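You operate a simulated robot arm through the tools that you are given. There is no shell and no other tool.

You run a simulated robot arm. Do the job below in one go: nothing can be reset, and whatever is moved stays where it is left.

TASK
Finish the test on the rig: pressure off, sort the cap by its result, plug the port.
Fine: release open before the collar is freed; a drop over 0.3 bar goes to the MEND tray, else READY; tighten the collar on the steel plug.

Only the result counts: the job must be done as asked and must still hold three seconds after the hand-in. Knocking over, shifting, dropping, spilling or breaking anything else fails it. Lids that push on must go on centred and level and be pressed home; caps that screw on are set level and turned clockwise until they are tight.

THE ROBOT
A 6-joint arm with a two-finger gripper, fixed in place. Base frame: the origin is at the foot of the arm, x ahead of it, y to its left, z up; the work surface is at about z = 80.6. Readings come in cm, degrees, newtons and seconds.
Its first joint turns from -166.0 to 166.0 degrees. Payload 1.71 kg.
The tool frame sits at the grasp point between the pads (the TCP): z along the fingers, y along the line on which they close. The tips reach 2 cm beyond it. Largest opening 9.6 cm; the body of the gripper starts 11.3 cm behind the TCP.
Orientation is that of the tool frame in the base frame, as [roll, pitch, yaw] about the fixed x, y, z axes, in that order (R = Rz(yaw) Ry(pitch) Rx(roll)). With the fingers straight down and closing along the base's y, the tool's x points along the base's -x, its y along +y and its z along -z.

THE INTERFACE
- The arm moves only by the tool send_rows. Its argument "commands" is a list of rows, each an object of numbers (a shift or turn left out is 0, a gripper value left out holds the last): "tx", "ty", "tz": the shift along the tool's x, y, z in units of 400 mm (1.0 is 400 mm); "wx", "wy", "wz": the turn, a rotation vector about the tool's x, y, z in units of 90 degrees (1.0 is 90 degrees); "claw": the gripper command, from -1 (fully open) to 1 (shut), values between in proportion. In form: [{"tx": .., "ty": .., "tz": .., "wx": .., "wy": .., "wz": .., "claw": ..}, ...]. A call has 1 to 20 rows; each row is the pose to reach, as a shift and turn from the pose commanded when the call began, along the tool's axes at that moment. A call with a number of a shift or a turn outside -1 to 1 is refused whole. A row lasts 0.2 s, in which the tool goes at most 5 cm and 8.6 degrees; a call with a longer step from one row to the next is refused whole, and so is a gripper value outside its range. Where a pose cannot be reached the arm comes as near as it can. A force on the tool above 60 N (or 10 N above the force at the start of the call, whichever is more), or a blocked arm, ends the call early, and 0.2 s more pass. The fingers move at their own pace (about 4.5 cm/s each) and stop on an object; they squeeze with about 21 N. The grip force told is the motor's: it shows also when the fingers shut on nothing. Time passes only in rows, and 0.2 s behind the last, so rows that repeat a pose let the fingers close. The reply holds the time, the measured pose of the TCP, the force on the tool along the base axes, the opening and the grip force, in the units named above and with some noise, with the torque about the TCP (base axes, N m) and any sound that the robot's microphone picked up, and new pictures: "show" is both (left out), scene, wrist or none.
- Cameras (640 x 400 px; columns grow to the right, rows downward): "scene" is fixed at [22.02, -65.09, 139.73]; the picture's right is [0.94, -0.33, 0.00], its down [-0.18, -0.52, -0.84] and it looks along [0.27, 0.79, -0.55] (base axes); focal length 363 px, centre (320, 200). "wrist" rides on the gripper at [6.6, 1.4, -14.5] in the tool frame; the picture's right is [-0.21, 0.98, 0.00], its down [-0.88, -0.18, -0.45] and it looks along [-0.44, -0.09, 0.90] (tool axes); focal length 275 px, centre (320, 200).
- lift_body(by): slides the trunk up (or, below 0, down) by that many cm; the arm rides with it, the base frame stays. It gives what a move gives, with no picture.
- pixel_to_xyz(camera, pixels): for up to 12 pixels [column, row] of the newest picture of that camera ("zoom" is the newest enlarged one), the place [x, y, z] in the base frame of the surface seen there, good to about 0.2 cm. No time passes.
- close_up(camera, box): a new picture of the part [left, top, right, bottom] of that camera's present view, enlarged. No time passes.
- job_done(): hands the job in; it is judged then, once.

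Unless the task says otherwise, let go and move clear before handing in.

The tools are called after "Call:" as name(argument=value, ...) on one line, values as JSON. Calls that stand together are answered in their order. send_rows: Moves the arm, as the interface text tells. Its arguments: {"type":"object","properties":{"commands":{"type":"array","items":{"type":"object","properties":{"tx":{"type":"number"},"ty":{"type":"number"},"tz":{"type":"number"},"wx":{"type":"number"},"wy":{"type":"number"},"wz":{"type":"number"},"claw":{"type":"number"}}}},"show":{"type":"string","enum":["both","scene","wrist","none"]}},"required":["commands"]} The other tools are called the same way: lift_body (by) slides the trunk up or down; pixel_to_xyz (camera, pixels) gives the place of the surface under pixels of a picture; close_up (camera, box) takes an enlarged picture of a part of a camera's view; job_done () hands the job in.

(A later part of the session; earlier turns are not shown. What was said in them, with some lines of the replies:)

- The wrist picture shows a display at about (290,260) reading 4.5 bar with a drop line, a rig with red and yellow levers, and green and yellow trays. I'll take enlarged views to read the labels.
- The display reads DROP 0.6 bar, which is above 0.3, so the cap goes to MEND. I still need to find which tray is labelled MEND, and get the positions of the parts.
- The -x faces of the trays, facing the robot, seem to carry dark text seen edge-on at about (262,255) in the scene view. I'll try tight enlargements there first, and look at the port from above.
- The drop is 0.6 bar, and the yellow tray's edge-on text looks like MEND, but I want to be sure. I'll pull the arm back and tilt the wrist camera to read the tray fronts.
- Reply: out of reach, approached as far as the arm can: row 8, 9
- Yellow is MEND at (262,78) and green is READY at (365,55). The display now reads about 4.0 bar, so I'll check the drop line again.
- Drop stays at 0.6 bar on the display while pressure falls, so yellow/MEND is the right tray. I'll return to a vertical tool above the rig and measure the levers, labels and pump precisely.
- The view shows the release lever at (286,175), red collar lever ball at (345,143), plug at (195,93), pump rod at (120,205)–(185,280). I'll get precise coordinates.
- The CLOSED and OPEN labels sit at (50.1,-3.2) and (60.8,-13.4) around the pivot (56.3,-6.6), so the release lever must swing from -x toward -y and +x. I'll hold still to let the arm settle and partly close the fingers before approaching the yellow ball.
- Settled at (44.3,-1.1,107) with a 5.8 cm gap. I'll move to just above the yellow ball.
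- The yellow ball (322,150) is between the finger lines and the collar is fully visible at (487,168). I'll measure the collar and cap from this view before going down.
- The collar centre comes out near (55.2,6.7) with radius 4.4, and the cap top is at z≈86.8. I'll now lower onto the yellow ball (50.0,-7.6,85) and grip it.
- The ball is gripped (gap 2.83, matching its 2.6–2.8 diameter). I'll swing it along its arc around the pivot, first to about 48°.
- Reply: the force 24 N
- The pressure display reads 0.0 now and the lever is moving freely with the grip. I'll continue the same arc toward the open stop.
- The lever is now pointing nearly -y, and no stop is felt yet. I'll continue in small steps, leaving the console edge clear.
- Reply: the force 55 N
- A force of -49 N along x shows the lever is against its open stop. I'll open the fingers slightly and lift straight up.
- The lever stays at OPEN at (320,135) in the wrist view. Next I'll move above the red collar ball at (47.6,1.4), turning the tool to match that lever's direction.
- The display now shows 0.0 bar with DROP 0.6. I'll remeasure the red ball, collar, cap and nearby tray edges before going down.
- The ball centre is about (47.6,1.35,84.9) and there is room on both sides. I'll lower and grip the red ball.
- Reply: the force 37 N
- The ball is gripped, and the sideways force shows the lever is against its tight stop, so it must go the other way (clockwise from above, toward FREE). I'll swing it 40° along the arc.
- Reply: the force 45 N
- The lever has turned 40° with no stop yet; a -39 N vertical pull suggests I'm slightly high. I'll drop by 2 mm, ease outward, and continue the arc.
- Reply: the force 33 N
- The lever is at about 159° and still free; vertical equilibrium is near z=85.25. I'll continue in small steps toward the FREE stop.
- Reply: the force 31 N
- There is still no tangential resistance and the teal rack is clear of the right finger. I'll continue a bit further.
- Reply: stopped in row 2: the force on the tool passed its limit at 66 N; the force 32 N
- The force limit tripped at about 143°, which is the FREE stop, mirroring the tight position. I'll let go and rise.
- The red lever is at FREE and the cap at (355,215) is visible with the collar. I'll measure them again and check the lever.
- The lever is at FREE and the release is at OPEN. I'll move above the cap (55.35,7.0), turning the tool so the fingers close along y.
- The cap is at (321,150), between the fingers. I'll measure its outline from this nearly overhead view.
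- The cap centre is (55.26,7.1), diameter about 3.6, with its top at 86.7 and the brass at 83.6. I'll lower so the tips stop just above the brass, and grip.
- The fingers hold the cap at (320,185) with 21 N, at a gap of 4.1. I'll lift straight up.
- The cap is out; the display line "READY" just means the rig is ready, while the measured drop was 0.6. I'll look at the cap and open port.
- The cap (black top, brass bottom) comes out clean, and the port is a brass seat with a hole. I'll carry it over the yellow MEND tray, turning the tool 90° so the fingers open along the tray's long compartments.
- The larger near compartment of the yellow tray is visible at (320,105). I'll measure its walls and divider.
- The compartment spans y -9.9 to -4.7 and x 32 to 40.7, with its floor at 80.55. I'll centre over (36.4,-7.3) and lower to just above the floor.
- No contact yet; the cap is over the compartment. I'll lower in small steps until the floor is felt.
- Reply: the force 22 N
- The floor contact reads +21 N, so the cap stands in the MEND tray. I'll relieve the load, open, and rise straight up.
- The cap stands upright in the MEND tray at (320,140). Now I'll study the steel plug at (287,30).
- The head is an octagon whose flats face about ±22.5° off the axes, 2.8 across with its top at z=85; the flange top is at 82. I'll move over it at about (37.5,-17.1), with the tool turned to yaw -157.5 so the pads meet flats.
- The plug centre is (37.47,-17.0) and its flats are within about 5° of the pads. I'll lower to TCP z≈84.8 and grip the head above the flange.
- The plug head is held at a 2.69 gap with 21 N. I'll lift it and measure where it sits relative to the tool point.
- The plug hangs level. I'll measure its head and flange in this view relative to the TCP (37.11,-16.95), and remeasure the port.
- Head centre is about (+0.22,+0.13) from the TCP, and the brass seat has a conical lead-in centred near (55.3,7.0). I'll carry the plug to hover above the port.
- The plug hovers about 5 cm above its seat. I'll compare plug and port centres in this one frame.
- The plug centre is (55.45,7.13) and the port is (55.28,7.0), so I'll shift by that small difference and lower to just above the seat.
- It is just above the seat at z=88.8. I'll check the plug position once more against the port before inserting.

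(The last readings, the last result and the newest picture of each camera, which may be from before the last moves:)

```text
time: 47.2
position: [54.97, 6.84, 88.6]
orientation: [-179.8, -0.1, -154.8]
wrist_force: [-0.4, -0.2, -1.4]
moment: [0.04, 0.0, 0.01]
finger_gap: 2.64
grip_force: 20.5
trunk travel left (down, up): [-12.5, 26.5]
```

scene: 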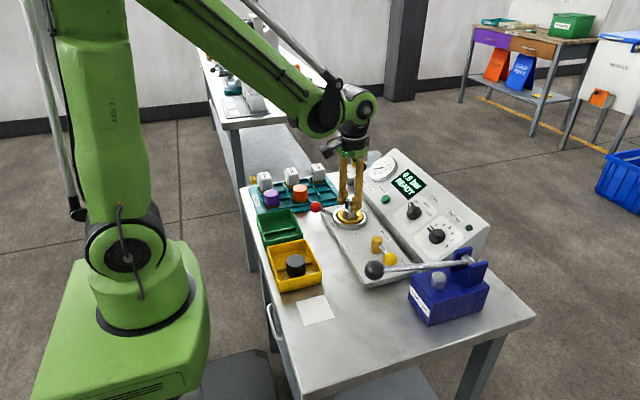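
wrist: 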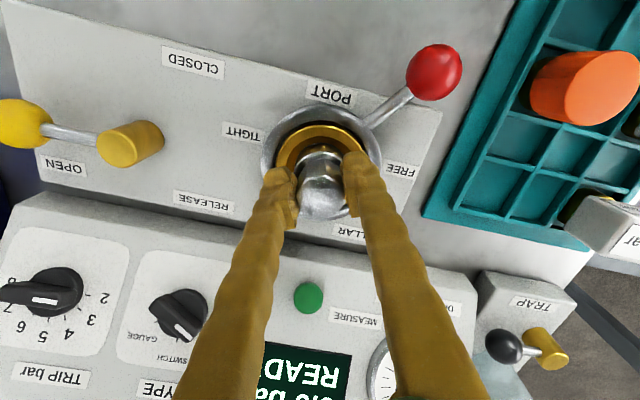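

The plug (55.26,6.88) and port (55.28,6.93) agree within about 1 mm. I'll lower in small steps, watching the force.

Call:
send_rows(commands=[{"tz": 0.01, "claw": 0.9}, {"tz": 0.02, "claw": 0.9}, {"tz": 0.028, "claw": 0.9}, {"tz": 0.034, "claw": 0.9}, {"tz": 0.04, "claw": 0.9}, {"tz": 0.04, "claw": 0.9}, {"tz": 0.04, "claw": 0.9}])

Call:
close_up(camera="scene", box=[325, 180, 385, 235])

```text
time: 48.8
position: [54.92, 6.93, 87.09]
orientation: [-179.7, -0.1, -154.9]
wrist_force: [3.0, -0.2, -2.8]
moment: [-0.02, -0.17, -0.03]
finger_gap: 2.66
grip_force: 20.7
trunk travel left (down, up): [-12.5, 26.5]
```

scene: 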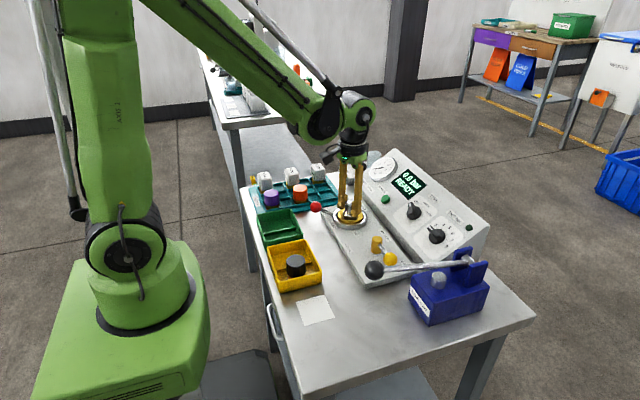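
wrist: 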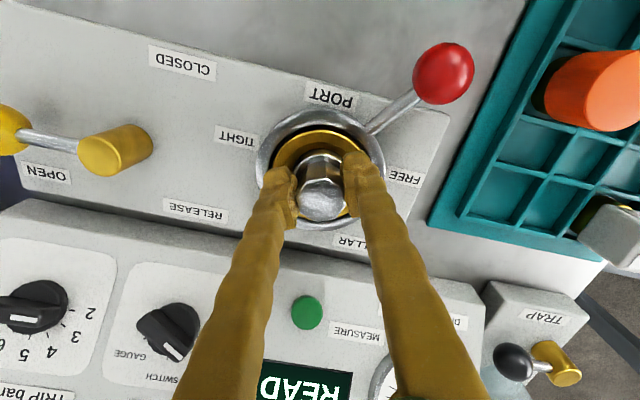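

```text
7.27 times, centred on (355, 208) of scene
```

zoom: 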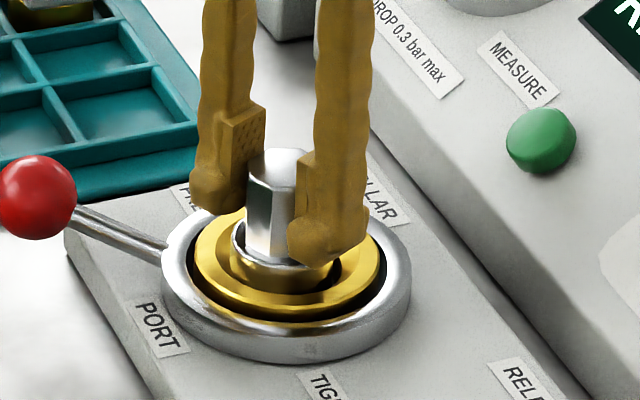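

The plug is entering the hole with only a slight +x push (3 N). I'll nudge 1 mm in +x and continue down.

Call:
send_rows(commands=[{"tx": -0.002, "ty": -0.001, "tz": 0.005, "claw": 0.9}, {"tx": -0.002, "ty": -0.001, "tz": 0.01, "claw": 0.9}, {"tx": -0.002, "ty": -0.001, "tz": 0.015, "claw": 0.9}, {"tx": -0.002, "ty": -0.001, "tz": 0.02, "claw": 0.9}, {"tx": -0.002, "ty": -0.001, "tz": 0.02, "claw": 0.9}], show="none")

Call:
close_up(camera="scene", box=[325, 180, 385, 235])

```text
time: 50.0
position: [54.86, 6.8, 86.39]
orientation: [-179.7, -0.1, -154.7]
wrist_force: [1.8, -4.9, 15.2]
moment: [-0.09, -0.07, 0.04]
finger_gap: 2.66
grip_force: 21.2
trunk travel left (down, up): [-12.5, 26.5]
```

```text
7.27 times, centred on (355, 208) of scene
```

zoom: 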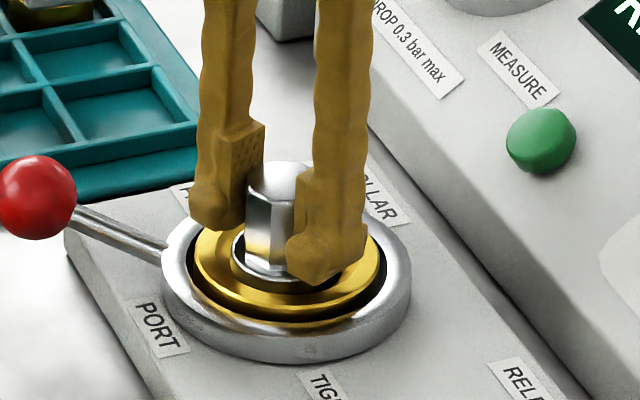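

A +15 N reaction at z=86.4 puts the plug bottom near 82.3, the same as the cap's seat. I'll press slightly to confirm it is seated.

Call:
send_rows(commands=[{"tz": 0.004, "claw": 0.9}, {"tz": 0.007, "claw": 0.9}, {"tz": 0.007, "claw": 0.9}])

Call:
close_up(camera="wrist", box=[250, 100, 400, 240])

```text
time: 50.8
position: [54.83, 6.86, 85.88]
orientation: [-179.7, -0.2, -154.7]
wrist_force: [2.7, -2.9, 13.3]
moment: [-0.03, -0.08, -0.03]
finger_gap: 2.69
grip_force: 21.2
trunk travel left (down, up): [-12.5, 26.5]
```

scene: 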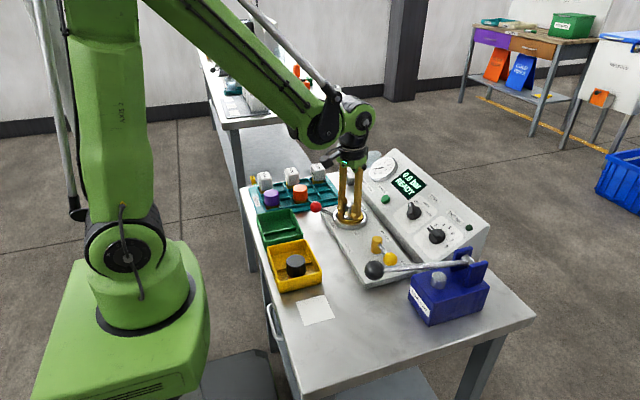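
wrist: 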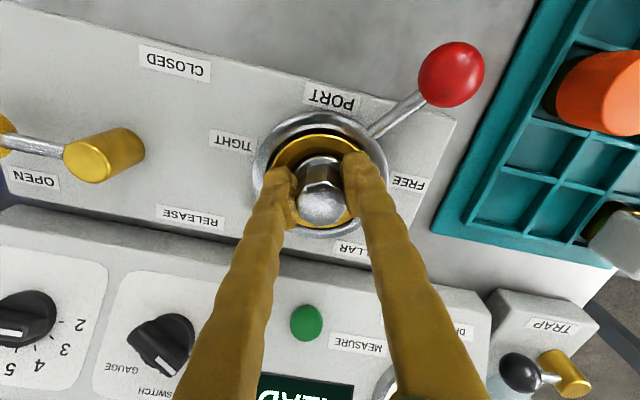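

```text
2.86 times, centred on (325, 170) of wrist
```

zoom: 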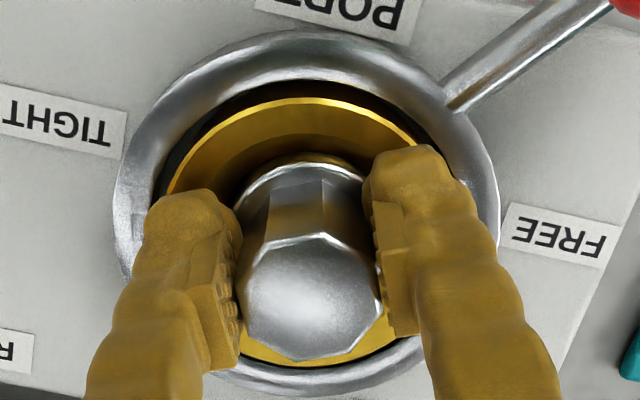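

The tool sank another 0.5 cm at steady force, so either the plug moved in further or slipped in the grip. I'll check the head height against the TCP.

Call:
pixel_to_xyz(camera="wrist", pixels=[[321, 198], [318, 208], [312, 200], [330, 200], [321, 184], [318, 222], [300, 205], [340, 202], [320, 140], [322, 156]])

Call:
close_up(camera="scene", box=[325, 185, 375, 230])

Call:
send_rows(commands=[{"claw": 0.9}], show="none")

```text
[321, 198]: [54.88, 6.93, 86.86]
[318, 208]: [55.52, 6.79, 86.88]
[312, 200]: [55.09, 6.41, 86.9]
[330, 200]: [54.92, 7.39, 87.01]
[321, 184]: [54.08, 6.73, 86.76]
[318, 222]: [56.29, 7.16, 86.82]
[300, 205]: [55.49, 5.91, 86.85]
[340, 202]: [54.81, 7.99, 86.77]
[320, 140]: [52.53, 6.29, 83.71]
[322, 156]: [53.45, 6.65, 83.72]
```

```text
8.89 times, centred on (350, 208) of scene
```

zoom: 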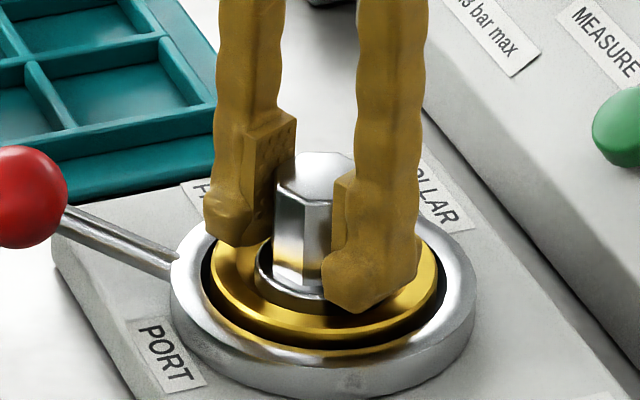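

```text
time: 51.2
position: [55.1, 6.87, 86.11]
orientation: [-179.7, -0.1, -154.8]
wrist_force: [2.9, -1.9, 11.7]
moment: [0.02, -0.05, 0.02]
finger_gap: 2.68
grip_force: 20.9
trunk travel left (down, up): [-12.5, 26.5]
```

The head top is at 86.85, matching where the seated cap's top was (86.7), so the plug is down and the pads slipped slightly on it. I'll release and rise, then inspect.

Call:
send_rows(commands=[{"tz": -0.003, "claw": 0.2}, {"tz": -0.003, "claw": 0.0}, {"tz": -0.003, "claw": 0.0}, {"tz": -0.04, "claw": 0.0}, {"tz": -0.1, "claw": 0.0}, {"tz": -0.18, "claw": 0.0}, {"tz": -0.2, "claw": 0.0}, {"tz": -0.2, "claw": 0.0}])

Call:
close_up(camera="wrist", box=[260, 80, 400, 200])

Call:
close_up(camera="scene", box=[325, 185, 375, 230])

```text
time: 53.0
position: [54.93, 6.81, 93.95]
orientation: [-179.7, -0.1, -154.9]
wrist_force: [0.3, 0.2, -0.1]
moment: [0.01, 0.0, 0.03]
finger_gap: 4.81
grip_force: 0.0
trunk travel left (down, up): [-12.5, 26.5]
```

scene: 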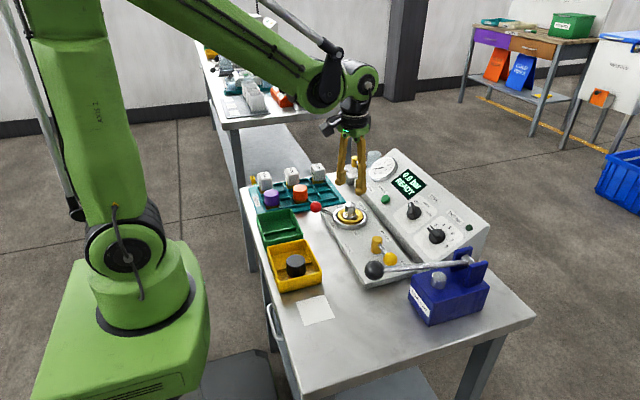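
wrist: 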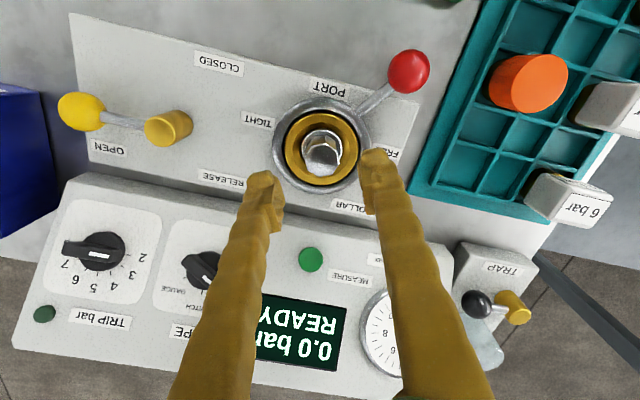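

```text
3.33 times, centred on (330, 140) of wrist
```

zoom: 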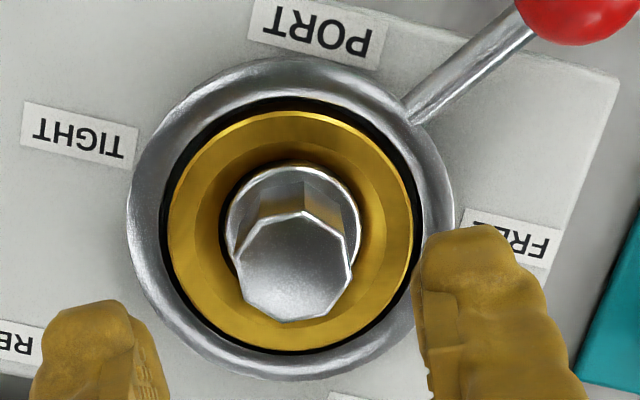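

```text
8.89 times, centred on (350, 208) of scene
```

zoom: 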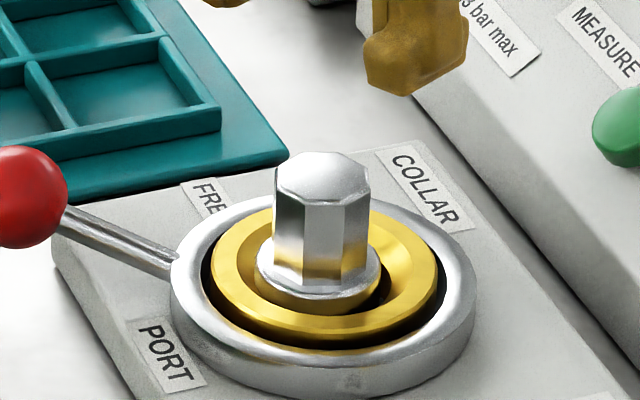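

The plug stands in the brass seat, centred. I'll measure its heights and centre, and compare with the cap's dimensions.

Call:
pixel_to_xyz(camera="wrist", pixels=[[319, 158], [318, 150], [318, 166], [308, 158], [332, 158], [305, 140], [336, 138], [318, 130], [301, 150], [340, 145], [277, 140], [364, 135]])

Call:
pixel_to_xyz(camera="scene", pixels=[[350, 204], [350, 208], [350, 216], [350, 218], [350, 219.5], [350, 221], [350, 223], [296, 262], [296, 258], [297, 277]])

```text
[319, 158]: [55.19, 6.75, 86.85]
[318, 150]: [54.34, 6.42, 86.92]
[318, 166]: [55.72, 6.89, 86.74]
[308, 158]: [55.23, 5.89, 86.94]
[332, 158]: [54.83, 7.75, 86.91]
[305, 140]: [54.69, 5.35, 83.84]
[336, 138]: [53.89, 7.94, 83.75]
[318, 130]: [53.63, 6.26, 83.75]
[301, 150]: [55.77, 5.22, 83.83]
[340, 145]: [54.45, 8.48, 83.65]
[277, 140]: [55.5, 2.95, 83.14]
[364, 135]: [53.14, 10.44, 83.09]
```

```text
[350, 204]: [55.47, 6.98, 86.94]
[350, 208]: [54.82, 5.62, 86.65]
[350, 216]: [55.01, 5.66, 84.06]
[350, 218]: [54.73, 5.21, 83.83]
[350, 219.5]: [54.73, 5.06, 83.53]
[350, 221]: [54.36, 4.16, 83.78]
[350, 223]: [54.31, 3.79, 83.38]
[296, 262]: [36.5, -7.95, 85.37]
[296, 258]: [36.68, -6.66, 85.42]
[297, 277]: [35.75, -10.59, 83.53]
```

The head top is at 86.9 and the flange top at 83.8, so the plug's base is around 82.5 while the cap's was around 82.0; it may need a firmer push. I'll shut the fingers and press down on the centre of the head.

Call:
send_rows(commands=[{"tx": -0.008, "ty": -0.001, "claw": 1.0}, {"tx": -0.008, "ty": -0.001, "claw": 1.0}, {"tx": -0.008, "ty": -0.001, "tz": 0.03, "claw": 1.0}, {"tx": -0.008, "ty": -0.001, "tz": 0.06, "claw": 1.0}, {"tx": -0.008, "ty": -0.001, "tz": 0.09, "claw": 1.0}, {"tx": -0.008, "ty": -0.001, "tz": 0.115, "claw": 1.0}, {"tx": -0.008, "ty": -0.001, "tz": 0.115, "claw": 1.0}])

Call:
close_up(camera="scene", box=[325, 185, 375, 230])

```text
time: 54.6
position: [55.27, 7.01, 89.45]
orientation: [-179.7, 0.0, -154.9]
wrist_force: [0.3, -0.1, 0.8]
moment: [0.04, 0.02, -0.03]
finger_gap: 0.02
grip_force: 20.9
trunk travel left (down, up): [-12.5, 26.5]
```

scene: 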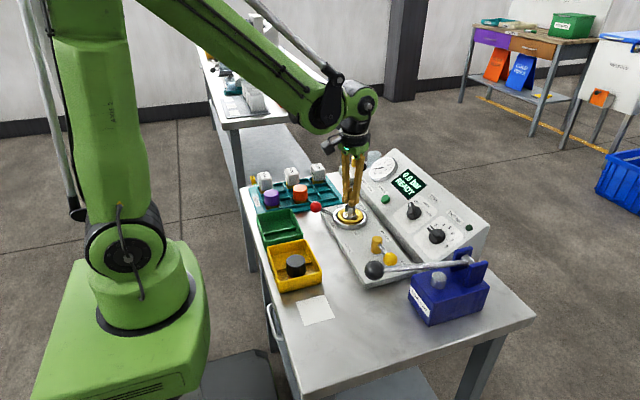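
wrist: 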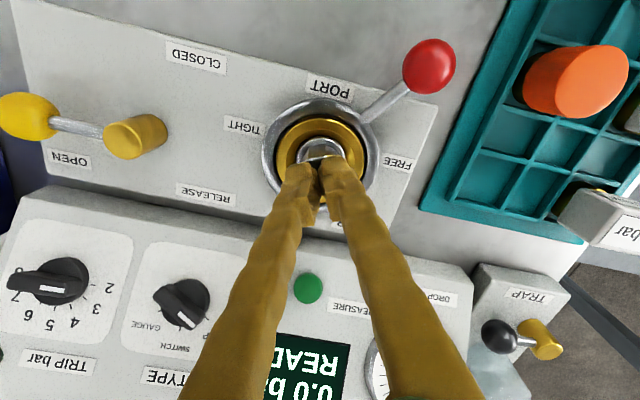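

```text
8.89 times, centred on (350, 208) of scene
```

zoom: 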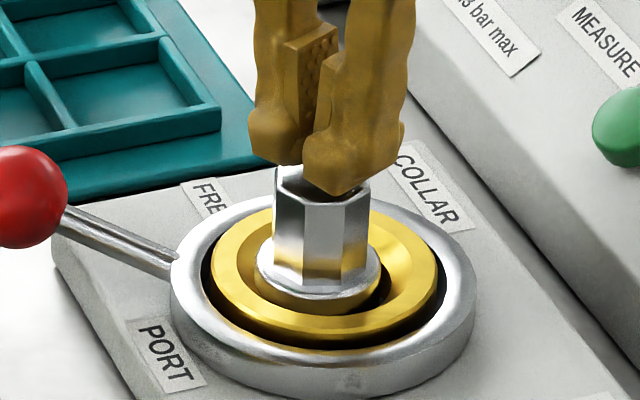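

The shut fingertips are just above the plug head, centred. I'll press down in small steps and watch whether it gives.

Call:
send_rows(commands=[{"tz": 0.006, "claw": 1.0}, {"tz": 0.012, "claw": 1.0}, {"tz": 0.018, "claw": 1.0}, {"tz": 0.018, "claw": 1.0}], show="none")

Call:
close_up(camera="scene", box=[325, 185, 375, 230])

```text
time: 55.5
position: [53.87, 6.78, 89.59]
orientation: [-179.2, 0.9, -154.8]
wrist_force: [-0.7, -0.3, 0.4]
moment: [0.03, -0.06, 0.0]
finger_gap: 0.0
grip_force: 21.4
trunk travel left (down, up): [-12.5, 26.5]
stopped in row 4: the force on the tool passed its limit at 63 N (the readings are from after the stop); the commanded pose is now the measured one
```

```text
8.89 times, centred on (350, 208) of scene
```

zoom: 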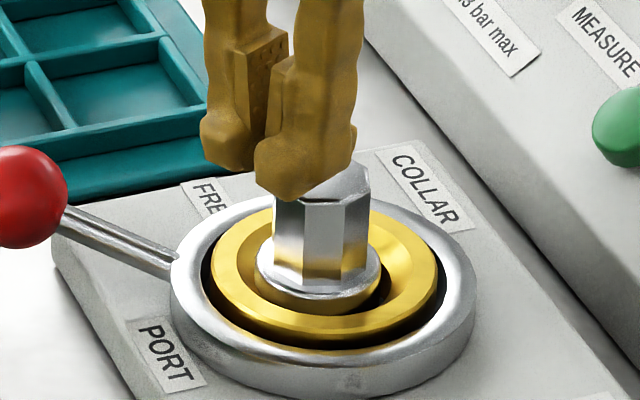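

The plug did not give under 63 N, so it is seated; only the fingertips slid off sideways and the plug looks undisturbed. I'll rise and move above the red lever ball, turning to its direction.

Call:
send_rows(commands=[{"tz": -0.06, "claw": 1.0}, {"tz": -0.14, "claw": 1.0}, {"tx": 0.01, "ty": 0.024, "tz": -0.16, "wz": 0.084, "claw": 0.5}, {"tx": 0.021, "ty": 0.048, "tz": -0.16, "wz": 0.168, "claw": 0.0}, {"tx": 0.032, "ty": 0.072, "tz": -0.16, "wz": 0.252, "claw": -0.2}, {"tx": 0.043, "ty": 0.097, "tz": -0.16, "wz": 0.336, "claw": -0.2}, {"tx": 0.054, "ty": 0.121, "tz": -0.16, "wz": 0.42, "claw": -0.2}, {"tx": 0.065, "ty": 0.145, "tz": -0.16, "wz": 0.504, "claw": -0.2}, {"tx": 0.075, "ty": 0.169, "tz": -0.16, "wz": 0.588, "claw": -0.2}, {"tx": 0.085, "ty": 0.193, "tz": -0.16, "wz": 0.669, "claw": -0.2}, {"tx": 0.085, "ty": 0.193, "tz": -0.16, "wz": 0.669, "claw": -0.2}, {"tx": 0.085, "ty": 0.193, "tz": -0.16, "wz": 0.669, "claw": -0.2}])

Call:
close_up(camera="wrist", box=[290, 110, 420, 240])

```text
time: 58.1
position: [47.62, 12.45, 95.64]
orientation: [179.7, 0.8, 145.0]
wrist_force: [-1.1, -0.2, 0.8]
moment: [0.01, 0.05, -0.01]
finger_gap: 5.74
grip_force: 0.1
trunk travel left (down, up): [-12.5, 26.5]
```

scene: 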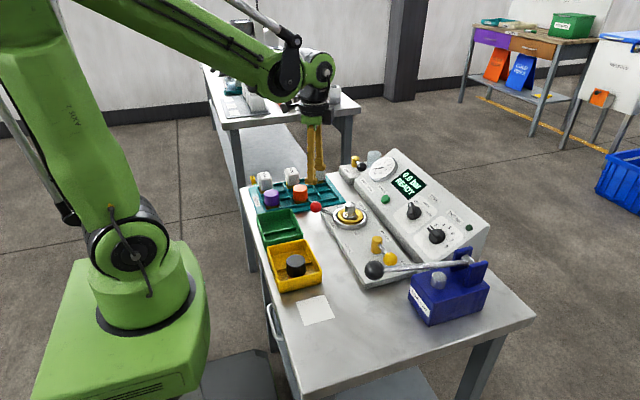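
wrist: 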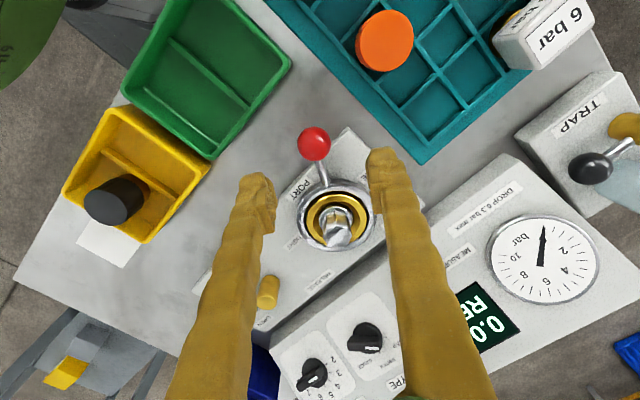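

```text
3.08 times, centred on (355, 175) of wrist
```

zoom: 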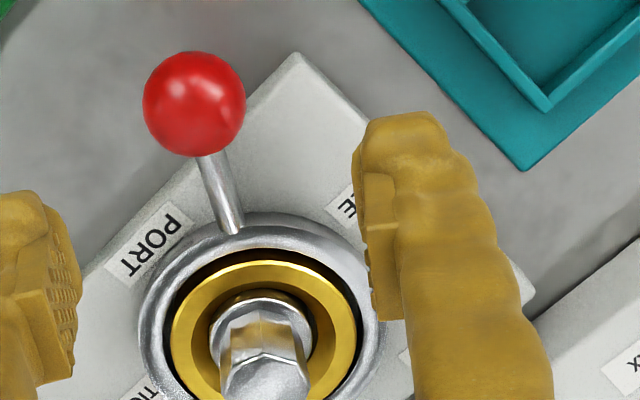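

Call:
pixel_to_xyz(camera="wrist", pixels=[[314, 143], [298, 143], [329, 143], [314, 129], [314, 158], [324, 185], [320, 170]])

Call:
pixel_to_xyz(camera="scene", pixels=[[316, 206], [350, 204], [350, 218]])

```text
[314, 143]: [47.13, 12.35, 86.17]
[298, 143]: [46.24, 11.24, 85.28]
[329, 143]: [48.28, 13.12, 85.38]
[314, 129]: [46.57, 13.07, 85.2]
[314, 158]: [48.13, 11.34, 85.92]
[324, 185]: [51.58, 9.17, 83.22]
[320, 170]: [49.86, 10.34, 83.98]
```

```text
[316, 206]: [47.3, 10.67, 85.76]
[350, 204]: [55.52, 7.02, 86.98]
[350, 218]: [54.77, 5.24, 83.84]
```

The red ball centre is about (47.33,12.1,84.9). I'll lower and grip it.

Call:
send_rows(commands=[{"tx": 0.002, "ty": -0.006, "tz": 0.08, "wy": 0.005, "claw": -0.2}, {"tx": 0.004, "ty": -0.012, "tz": 0.16, "wy": 0.009, "claw": -0.2}, {"tx": 0.0046, "ty": -0.0126, "tz": 0.22, "wy": 0.009, "claw": -0.2}, {"tx": 0.0046, "ty": -0.0126, "tz": 0.26, "wy": 0.009, "claw": -0.2}, {"tx": 0.0046, "ty": -0.0126, "tz": 0.26, "wy": 0.009, "claw": -0.2}, {"tx": 0.0046, "ty": -0.0126, "tz": 0.26, "wy": 0.009, "claw": 0.8}, {"tx": 0.0046, "ty": -0.0126, "tz": 0.26, "wy": 0.009, "claw": 0.8}, {"tx": 0.0046, "ty": -0.0126, "tz": 0.26, "wy": 0.009, "claw": 0.8}, {"tx": 0.0046, "ty": -0.0126, "tz": 0.26, "wy": 0.009, "claw": 0.8}])

```text
time: 60.1
position: [47.4, 12.14, 85.15]
orientation: [179.7, 0.1, 145.0]
wrist_force: [-2.1, 0.8, -3.6]
moment: [0.02, 0.02, -0.04]
finger_gap: 2.81
grip_force: 34.2
trunk travel left (down, up): [-12.5, 26.5]
```

scene: 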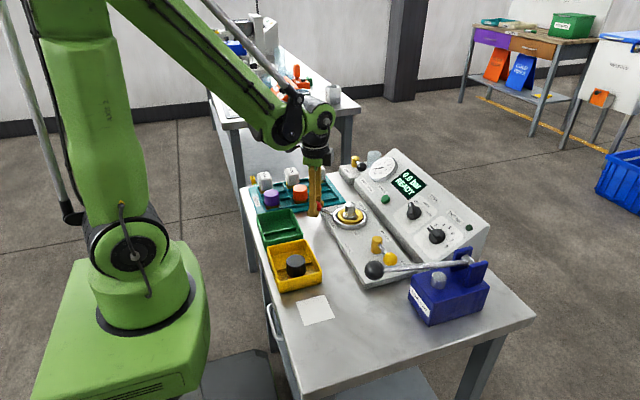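
wrist: 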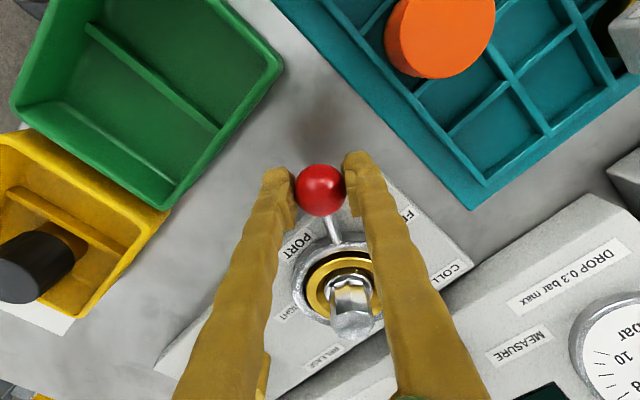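

The ball is gripped with almost no side load. I'll swing it back toward TIGHT along the arc, 40° first.

Call:
send_rows(commands=[{"tx": -0.0023, "ty": -0.0329, "wz": -0.0889, "claw": 0.8}, {"tx": -0.0092, "ty": -0.0651, "wz": -0.1778, "claw": 0.8}, {"tx": -0.0204, "ty": -0.0961, "wz": -0.2667, "claw": 0.8}, {"tx": -0.0359, "ty": -0.1252, "wz": -0.3556, "claw": 0.8}, {"tx": -0.0553, "ty": -0.1519, "wz": -0.4444, "claw": 0.8}, {"tx": -0.0553, "ty": -0.1519, "wz": -0.4444, "claw": 0.8}])

```text
time: 61.5
position: [45.9, 5.96, 85.41]
orientation: [179.8, 0.2, -174.9]
wrist_force: [14.5, 1.8, -16.6]
moment: [-0.01, 0.0, 0.04]
finger_gap: 2.86
grip_force: 34.5
trunk travel left (down, up): [-12.5, 26.5]
```

scene: 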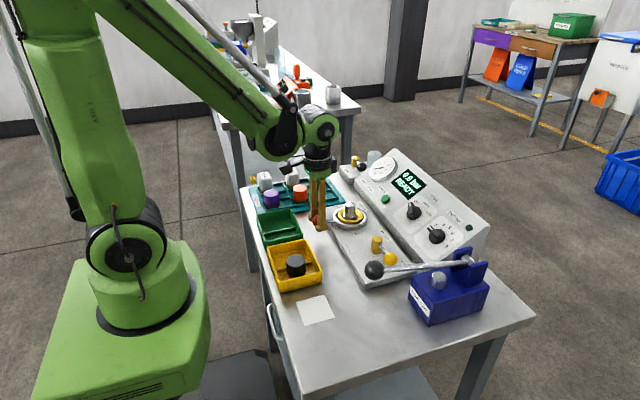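
wrist: 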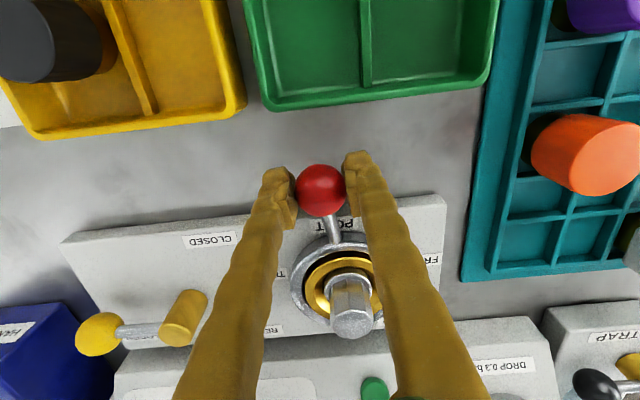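

The lever has swung 40° smoothly. I'll continue another 24°, easing slightly inward and down.

Call:
send_rows(commands=[{"tx": -0.0043, "ty": -0.0329, "tz": 0.003, "wz": -0.0889, "claw": 0.8}, {"tx": -0.0112, "ty": -0.0651, "tz": 0.003, "wz": -0.1778, "claw": 0.8}, {"tx": -0.0224, "ty": -0.0961, "tz": 0.003, "wz": -0.2667, "claw": 0.8}, {"tx": -0.0224, "ty": -0.0961, "tz": 0.003, "wz": -0.2667, "claw": 0.8}])

```text
time: 62.5
position: [47.03, 2.24, 85.1]
orientation: [-179.9, 0.3, -150.9]
wrist_force: [4.1, 3.5, 13.1]
moment: [0.01, 0.1, 0.11]
finger_gap: 2.81
grip_force: 34.7
trunk travel left (down, up): [-12.5, 26.5]
```

scene: 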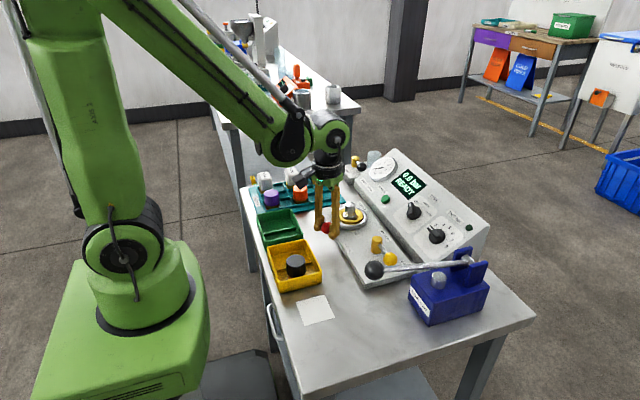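
wrist: 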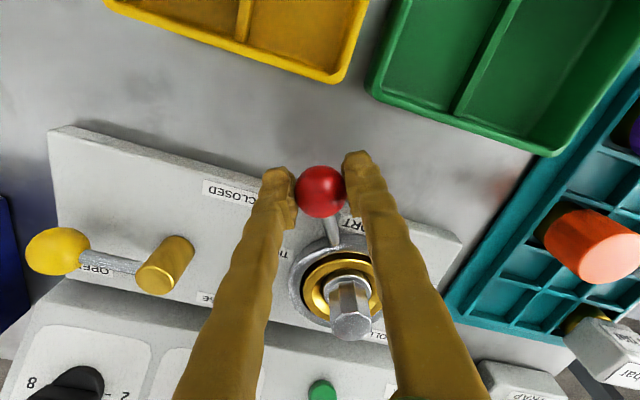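

At about 210° now with no stop felt. I'll continue in 3° steps until it is firmly tight.

Call:
send_rows(commands=[{"tx": -0.0003, "ty": -0.0124, "tz": -0.001, "wz": -0.0333, "claw": 0.8}, {"tx": -0.0013, "ty": -0.0247, "tz": -0.001, "wz": -0.0667, "claw": 0.8}, {"tx": -0.0029, "ty": -0.037, "tz": -0.001, "wz": -0.1, "claw": 0.8}, {"tx": -0.0029, "ty": -0.037, "tz": -0.001, "wz": -0.1, "claw": 0.8}])

```text
time: 63.6
position: [46.39, 0.73, 85.82]
orientation: [-179.7, 0.9, -142.0]
wrist_force: [-6.2, -2.8, -12.7]
moment: [-0.03, -0.03, 0.0]
finger_gap: 2.7
grip_force: 34.4
trunk travel left (down, up): [-12.5, 26.5]
stopped in row 4: the force on the tool passed its limit at 63 N (the readings are from after the stop); the commanded pose is now the measured one
```

scene: 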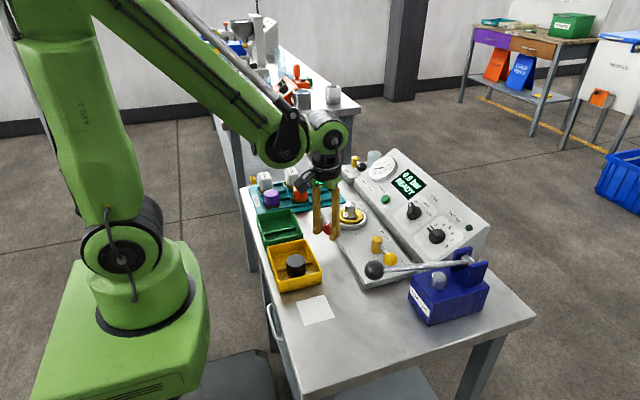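
wrist: 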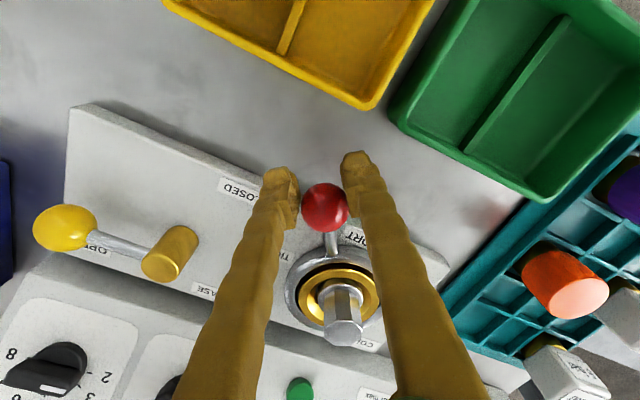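

The stop tripped at 63 N with the lever near 215°, the original tight position. I'll release, rise, and check where the ball rests.

Call:
send_rows(commands=[{"claw": 0.2}, {"claw": -0.2}, {"claw": -0.2}, {"tz": -0.03, "claw": -0.2}, {"tz": -0.1, "claw": -0.2}, {"tz": -0.18, "claw": -0.2}, {"tz": -0.25, "claw": -0.2}, {"tz": -0.25, "claw": -0.2}, {"tz": -0.25, "claw": -0.2}])

Call:
close_up(camera="wrist", box=[260, 100, 400, 250])

Call:
close_up(camera="scene", box=[310, 180, 400, 280])

Call:
pixel_to_xyz(camera="scene", pixels=[[330, 229], [350, 204], [350, 218]])

```text
time: 65.6
position: [46.51, 1.0, 95.68]
orientation: [-179.8, 1.0, -142.0]
wrist_force: [-0.2, 0.0, -0.6]
moment: [0.01, -0.01, 0.0]
finger_gap: 5.75
grip_force: 0.1
trunk travel left (down, up): [-12.5, 26.5]
```

scene: 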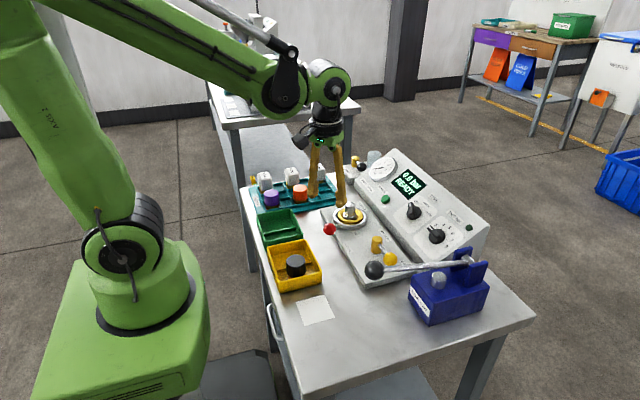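
wrist: 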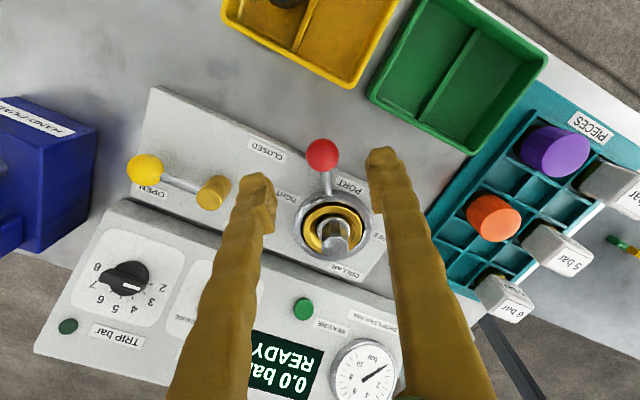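

```text
2.67 times, centred on (330, 175) of wrist
```

zoom: 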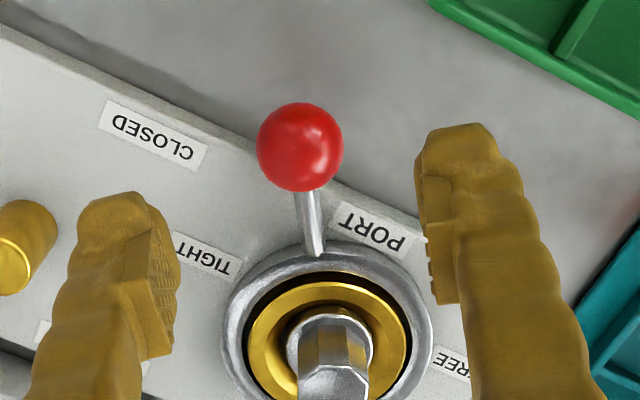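

```text
4.00 times, centred on (355, 230) of scene
```

zoom: 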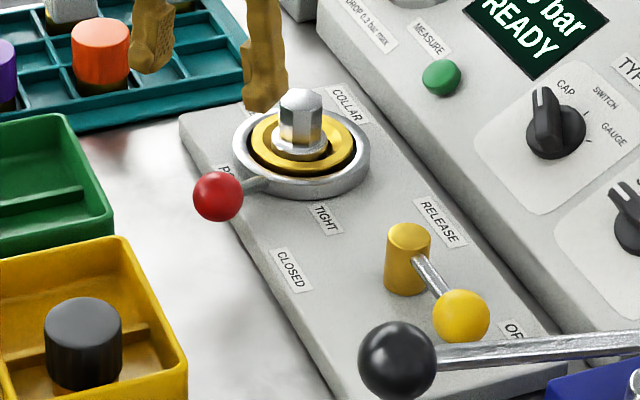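

```text
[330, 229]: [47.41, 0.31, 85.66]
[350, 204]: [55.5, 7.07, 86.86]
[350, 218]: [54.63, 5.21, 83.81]
```

The ball is back at the same scene pixel (330,229) and (47.4,0.3) as at the start, so the collar is tight; release is open and the cap is in MEND. I'll raise the arm clear and take a final look.

Call:
pixel_to_xyz(camera="wrist", pixels=[[322, 153], [307, 153], [337, 153]])

Call:
send_rows(commands=[{"tz": -0.1, "claw": -0.2}, {"tz": -0.2, "claw": -0.2}, {"tz": -0.3, "claw": -0.2}, {"tz": -0.35, "claw": -0.2}, {"tz": -0.35, "claw": -0.2}])

Call:
close_up(camera="scene", box=[250, 170, 450, 320])

```text
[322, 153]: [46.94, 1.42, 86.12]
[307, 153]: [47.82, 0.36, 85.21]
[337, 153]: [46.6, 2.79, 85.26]
```

```text
time: 66.8
position: [46.01, 0.66, 109.79]
orientation: [-179.6, 1.0, -141.9]
wrist_force: [0.5, 0.4, -0.6]
moment: [0.02, 0.01, 0.01]
finger_gap: 5.75
grip_force: 0.0
trunk travel left (down, up): [-12.5, 26.5]
```

scene: 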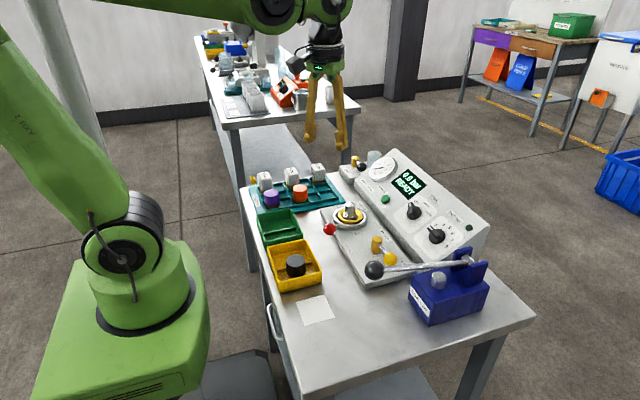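
wrist: 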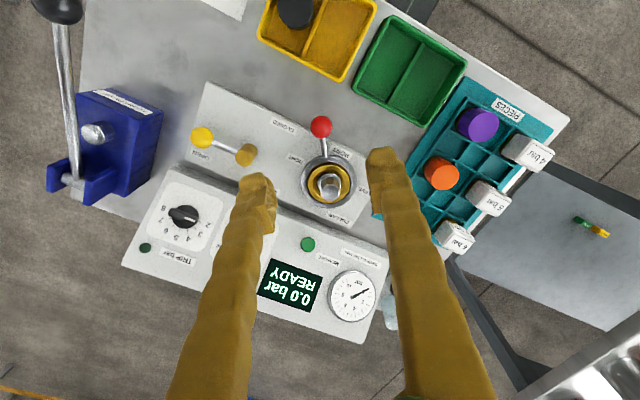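

```text
2.67 times, centred on (350, 245) of scene
```

zoom: 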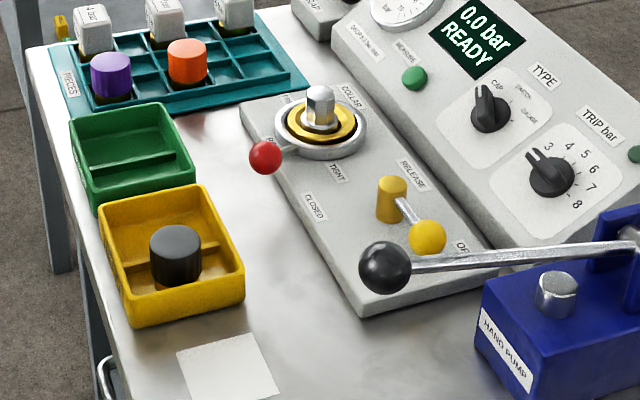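

Everything is in place, but the red ball is about 1 px left of its starting spot (329.3 against 330.2), roughly 2° short of the original tight angle. To be sure, I'll shut the fingers and push the ball firmly against the tight stop once more; first I'll position beside it.

Call:
send_rows(commands=[{"tx": -0.01, "ty": 0.02, "tz": 0.08, "wz": 0.02, "wy": 0.005, "claw": 1.0}, {"tx": -0.02, "ty": 0.04, "tz": 0.17, "wz": 0.045, "wy": 0.011, "claw": 1.0}, {"tx": -0.03, "ty": 0.0746, "tz": 0.27, "wz": 0.045, "wy": 0.011, "claw": 1.0}, {"tx": -0.03, "ty": 0.0746, "tz": 0.37, "wz": 0.045, "wy": 0.011, "claw": 1.0}, {"tx": -0.03, "ty": 0.0746, "tz": 0.37, "wz": 0.045, "wy": 0.011, "claw": 1.0}, {"tx": -0.03, "ty": 0.0746, "tz": 0.37, "wz": 0.045, "wy": 0.011, "claw": 1.0}])

```text
time: 68.2
position: [45.4, 3.84, 94.82]
orientation: [-179.8, 0.0, -146.0]
wrist_force: [-0.2, 0.2, 0.7]
moment: [0.02, 0.02, -0.01]
finger_gap: 0.03
grip_force: 20.8
trunk travel left (down, up): [-12.5, 26.5]
```

scene: 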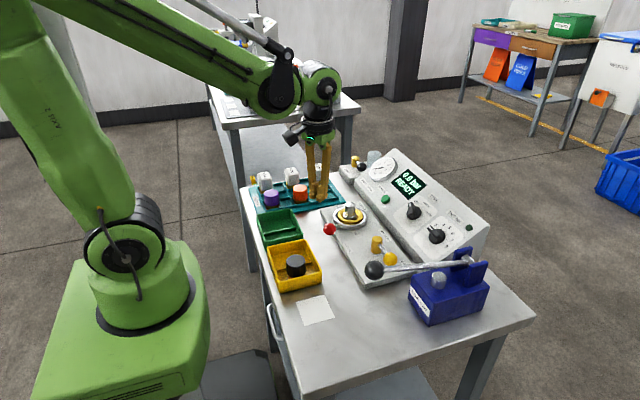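
wrist: 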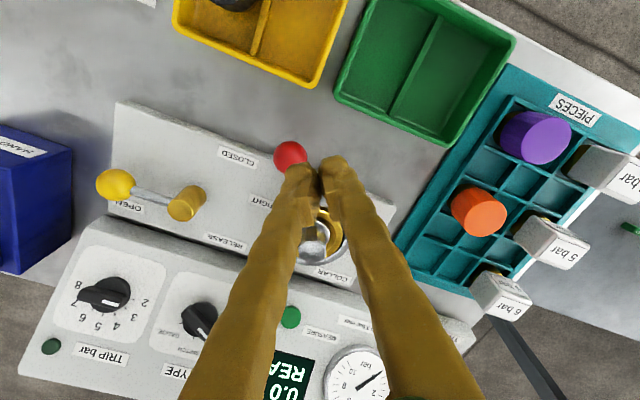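

The shut fingers are on the free-side of the ball with about 0.5 cm clearance. I'll go down with a little extra margin.

Call:
send_rows(commands=[{"tx": -0.005, "ty": 0.006, "tz": 0.08, "claw": 1.0}, {"tx": -0.005, "ty": 0.006, "tz": 0.16, "claw": 1.0}, {"tx": -0.005, "ty": 0.006, "tz": 0.21, "claw": 1.0}, {"tx": -0.005, "ty": 0.006, "tz": 0.235, "claw": 1.0}, {"tx": -0.005, "ty": 0.006, "tz": 0.235, "claw": 1.0}, {"tx": -0.005, "ty": 0.006, "tz": 0.235, "claw": 1.0}])

```text
time: 69.6
position: [45.47, 4.02, 85.73]
orientation: [-179.9, -0.1, -146.1]
wrist_force: [-0.4, 0.7, 0.1]
moment: [0.04, 0.02, -0.01]
finger_gap: 0.0
grip_force: 21.0
trunk travel left (down, up): [-12.5, 26.5]
```

scene: 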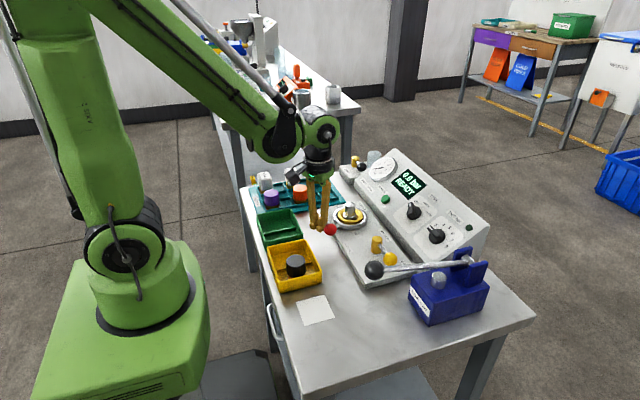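
wrist: 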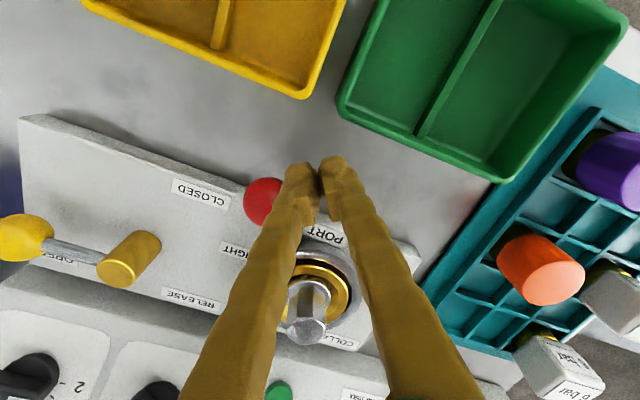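

The red ball is just beside the fingers. I'll push it gently toward TIGHT in small steps until firm resistance.

Call:
send_rows(commands=[{"ty": -0.008, "tz": 0.005, "claw": 1.0}, {"ty": -0.014, "tz": 0.005, "claw": 1.0}, {"ty": -0.019, "tz": 0.005, "claw": 1.0}, {"ty": -0.023, "tz": 0.005, "claw": 1.0}, {"ty": -0.026, "tz": 0.005, "claw": 1.0}, {"ty": -0.026, "tz": 0.005, "claw": 1.0}])

Call:
close_up(camera="scene", box=[310, 180, 400, 280])

```text
time: 70.6
position: [44.79, 3.44, 85.96]
orientation: [-179.7, 0.6, -146.1]
wrist_force: [-0.3, 0.3, -0.5]
moment: [0.0, -0.02, 0.03]
finger_gap: 0.0
grip_force: 21.3
trunk travel left (down, up): [-12.5, 26.5]
stopped in row 4: the force on the tool passed its limit at 63 N (the readings are from after the stop); the commanded pose is now the measured one
```

scene: 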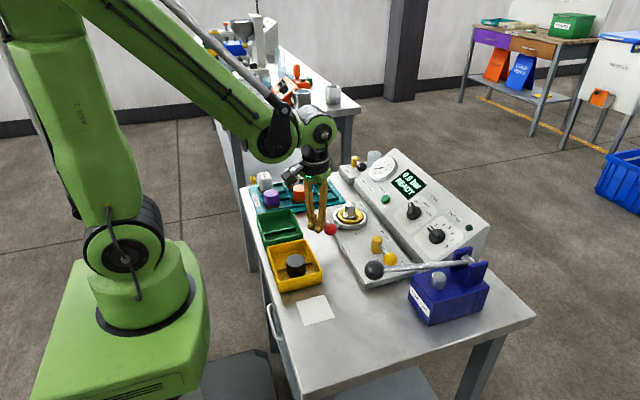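
wrist: 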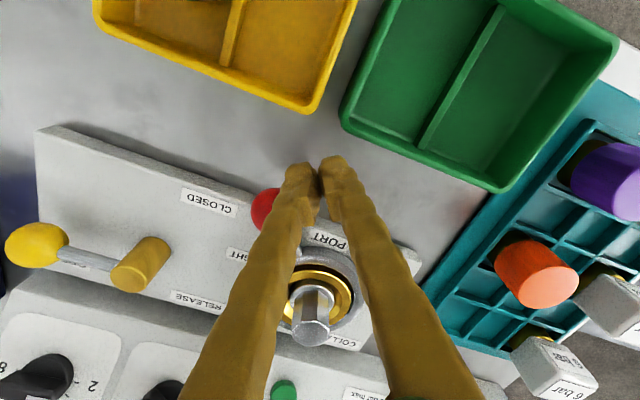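

```text
4.00 times, centred on (355, 230) of scene
```

zoom: 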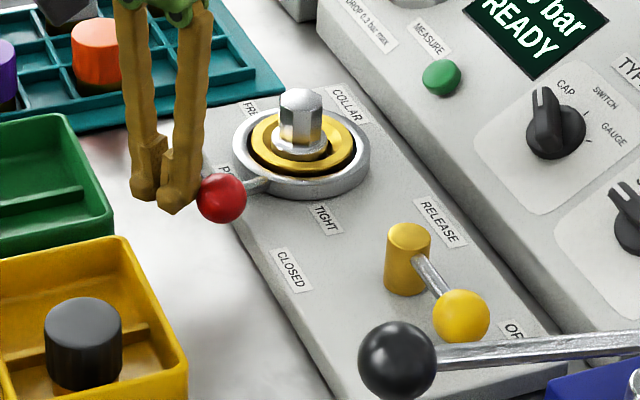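

The ball moved to (330.5,229.3), exactly its original tight position, and stopped the fingers at 63 N. I'll back away from it and rise clear.

Call:
send_rows(commands=[{"ty": 0.012, "claw": 1.0}, {"ty": 0.02, "claw": 1.0}, {"ty": 0.02, "tz": -0.06, "claw": 1.0}, {"ty": 0.02, "tz": -0.15, "claw": 1.0}, {"ty": 0.02, "tz": -0.25, "claw": 1.0}, {"ty": 0.02, "tz": -0.37, "claw": 1.0}, {"ty": 0.02, "tz": -0.49, "claw": 1.0}, {"ty": 0.02, "tz": -0.6, "claw": 1.0}, {"ty": 0.02, "tz": -0.6, "claw": 1.0}])

Call:
close_up(camera="scene", box=[310, 180, 400, 280])

Call:
close_up(camera="wrist", box=[200, 0, 480, 220])

```text
time: 72.6
position: [43.96, 4.36, 109.99]
orientation: [-179.6, 0.7, -146.0]
wrist_force: [-0.4, 0.5, 0.6]
moment: [-0.02, -0.01, -0.01]
finger_gap: 0.01
grip_force: 21.0
trunk travel left (down, up): [-12.5, 26.5]
```

scene: 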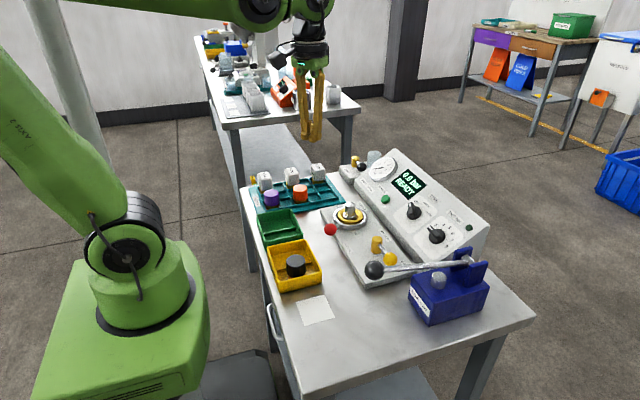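
wrist: 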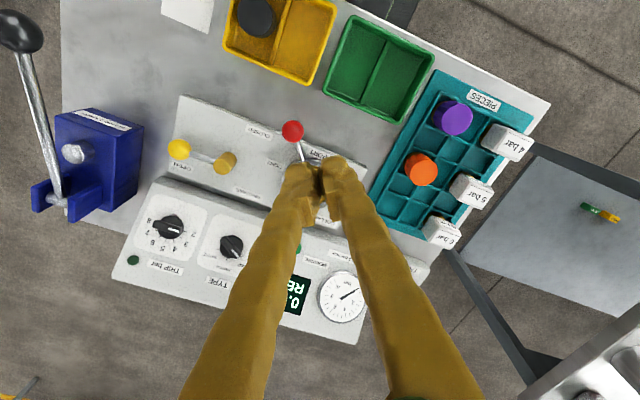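

```text
4.00 times, centred on (355, 230) of scene
```

zoom: 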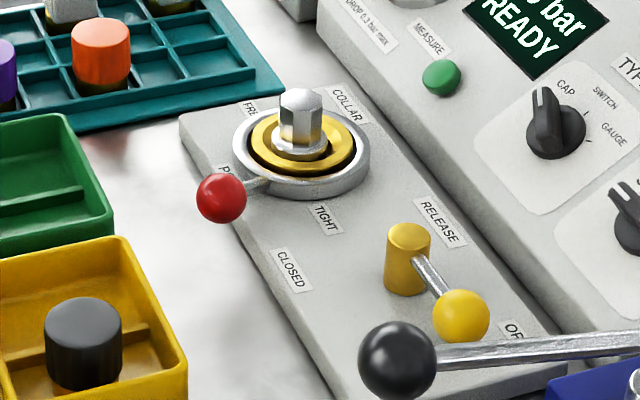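

```text
1.82 times, centred on (340, 110) of wrist
```

zoom: 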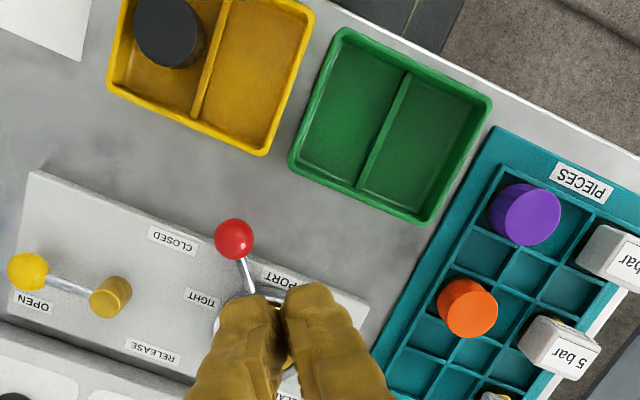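

The final pictures show the release at OPEN, 0.0 bar, the cap upright in the yellow MEND tray, the steel plug upright in the port and the red lever fully at TIGHT. The arm is clear and nothing else has moved, so I'm handing in.

Call:
job_done()

```text
The job is handed in.
```

The last pictures show the rig finished as asked, and I've handed the job in. I haven't seen a verdict on it.

- **Pressure:** I opened the release lever to its stop before touching the collar. The display fell to 0.0 bar, and the lever is still at OPEN.
- **Cap:** the drop reading was 0.6 bar, over the 0.3 limit, so the cap went to the MEND tray (the yellow one). It stands upright in one compartment.
- **Plug:** the steel plug is upright in the port. By my measurement its base may sit about 0.5 cm higher than the cap's did, which is near the error of the readings. It didn't move when I pressed on it with 63 N, so I took it as seated.
- **Collar:** the first tightening left the lever about 2° short, so I pushed it again. It stopped firmly at 63 N, in the same position it held at the start.

Nothing else on the bench looked knocked or shifted in the final view.
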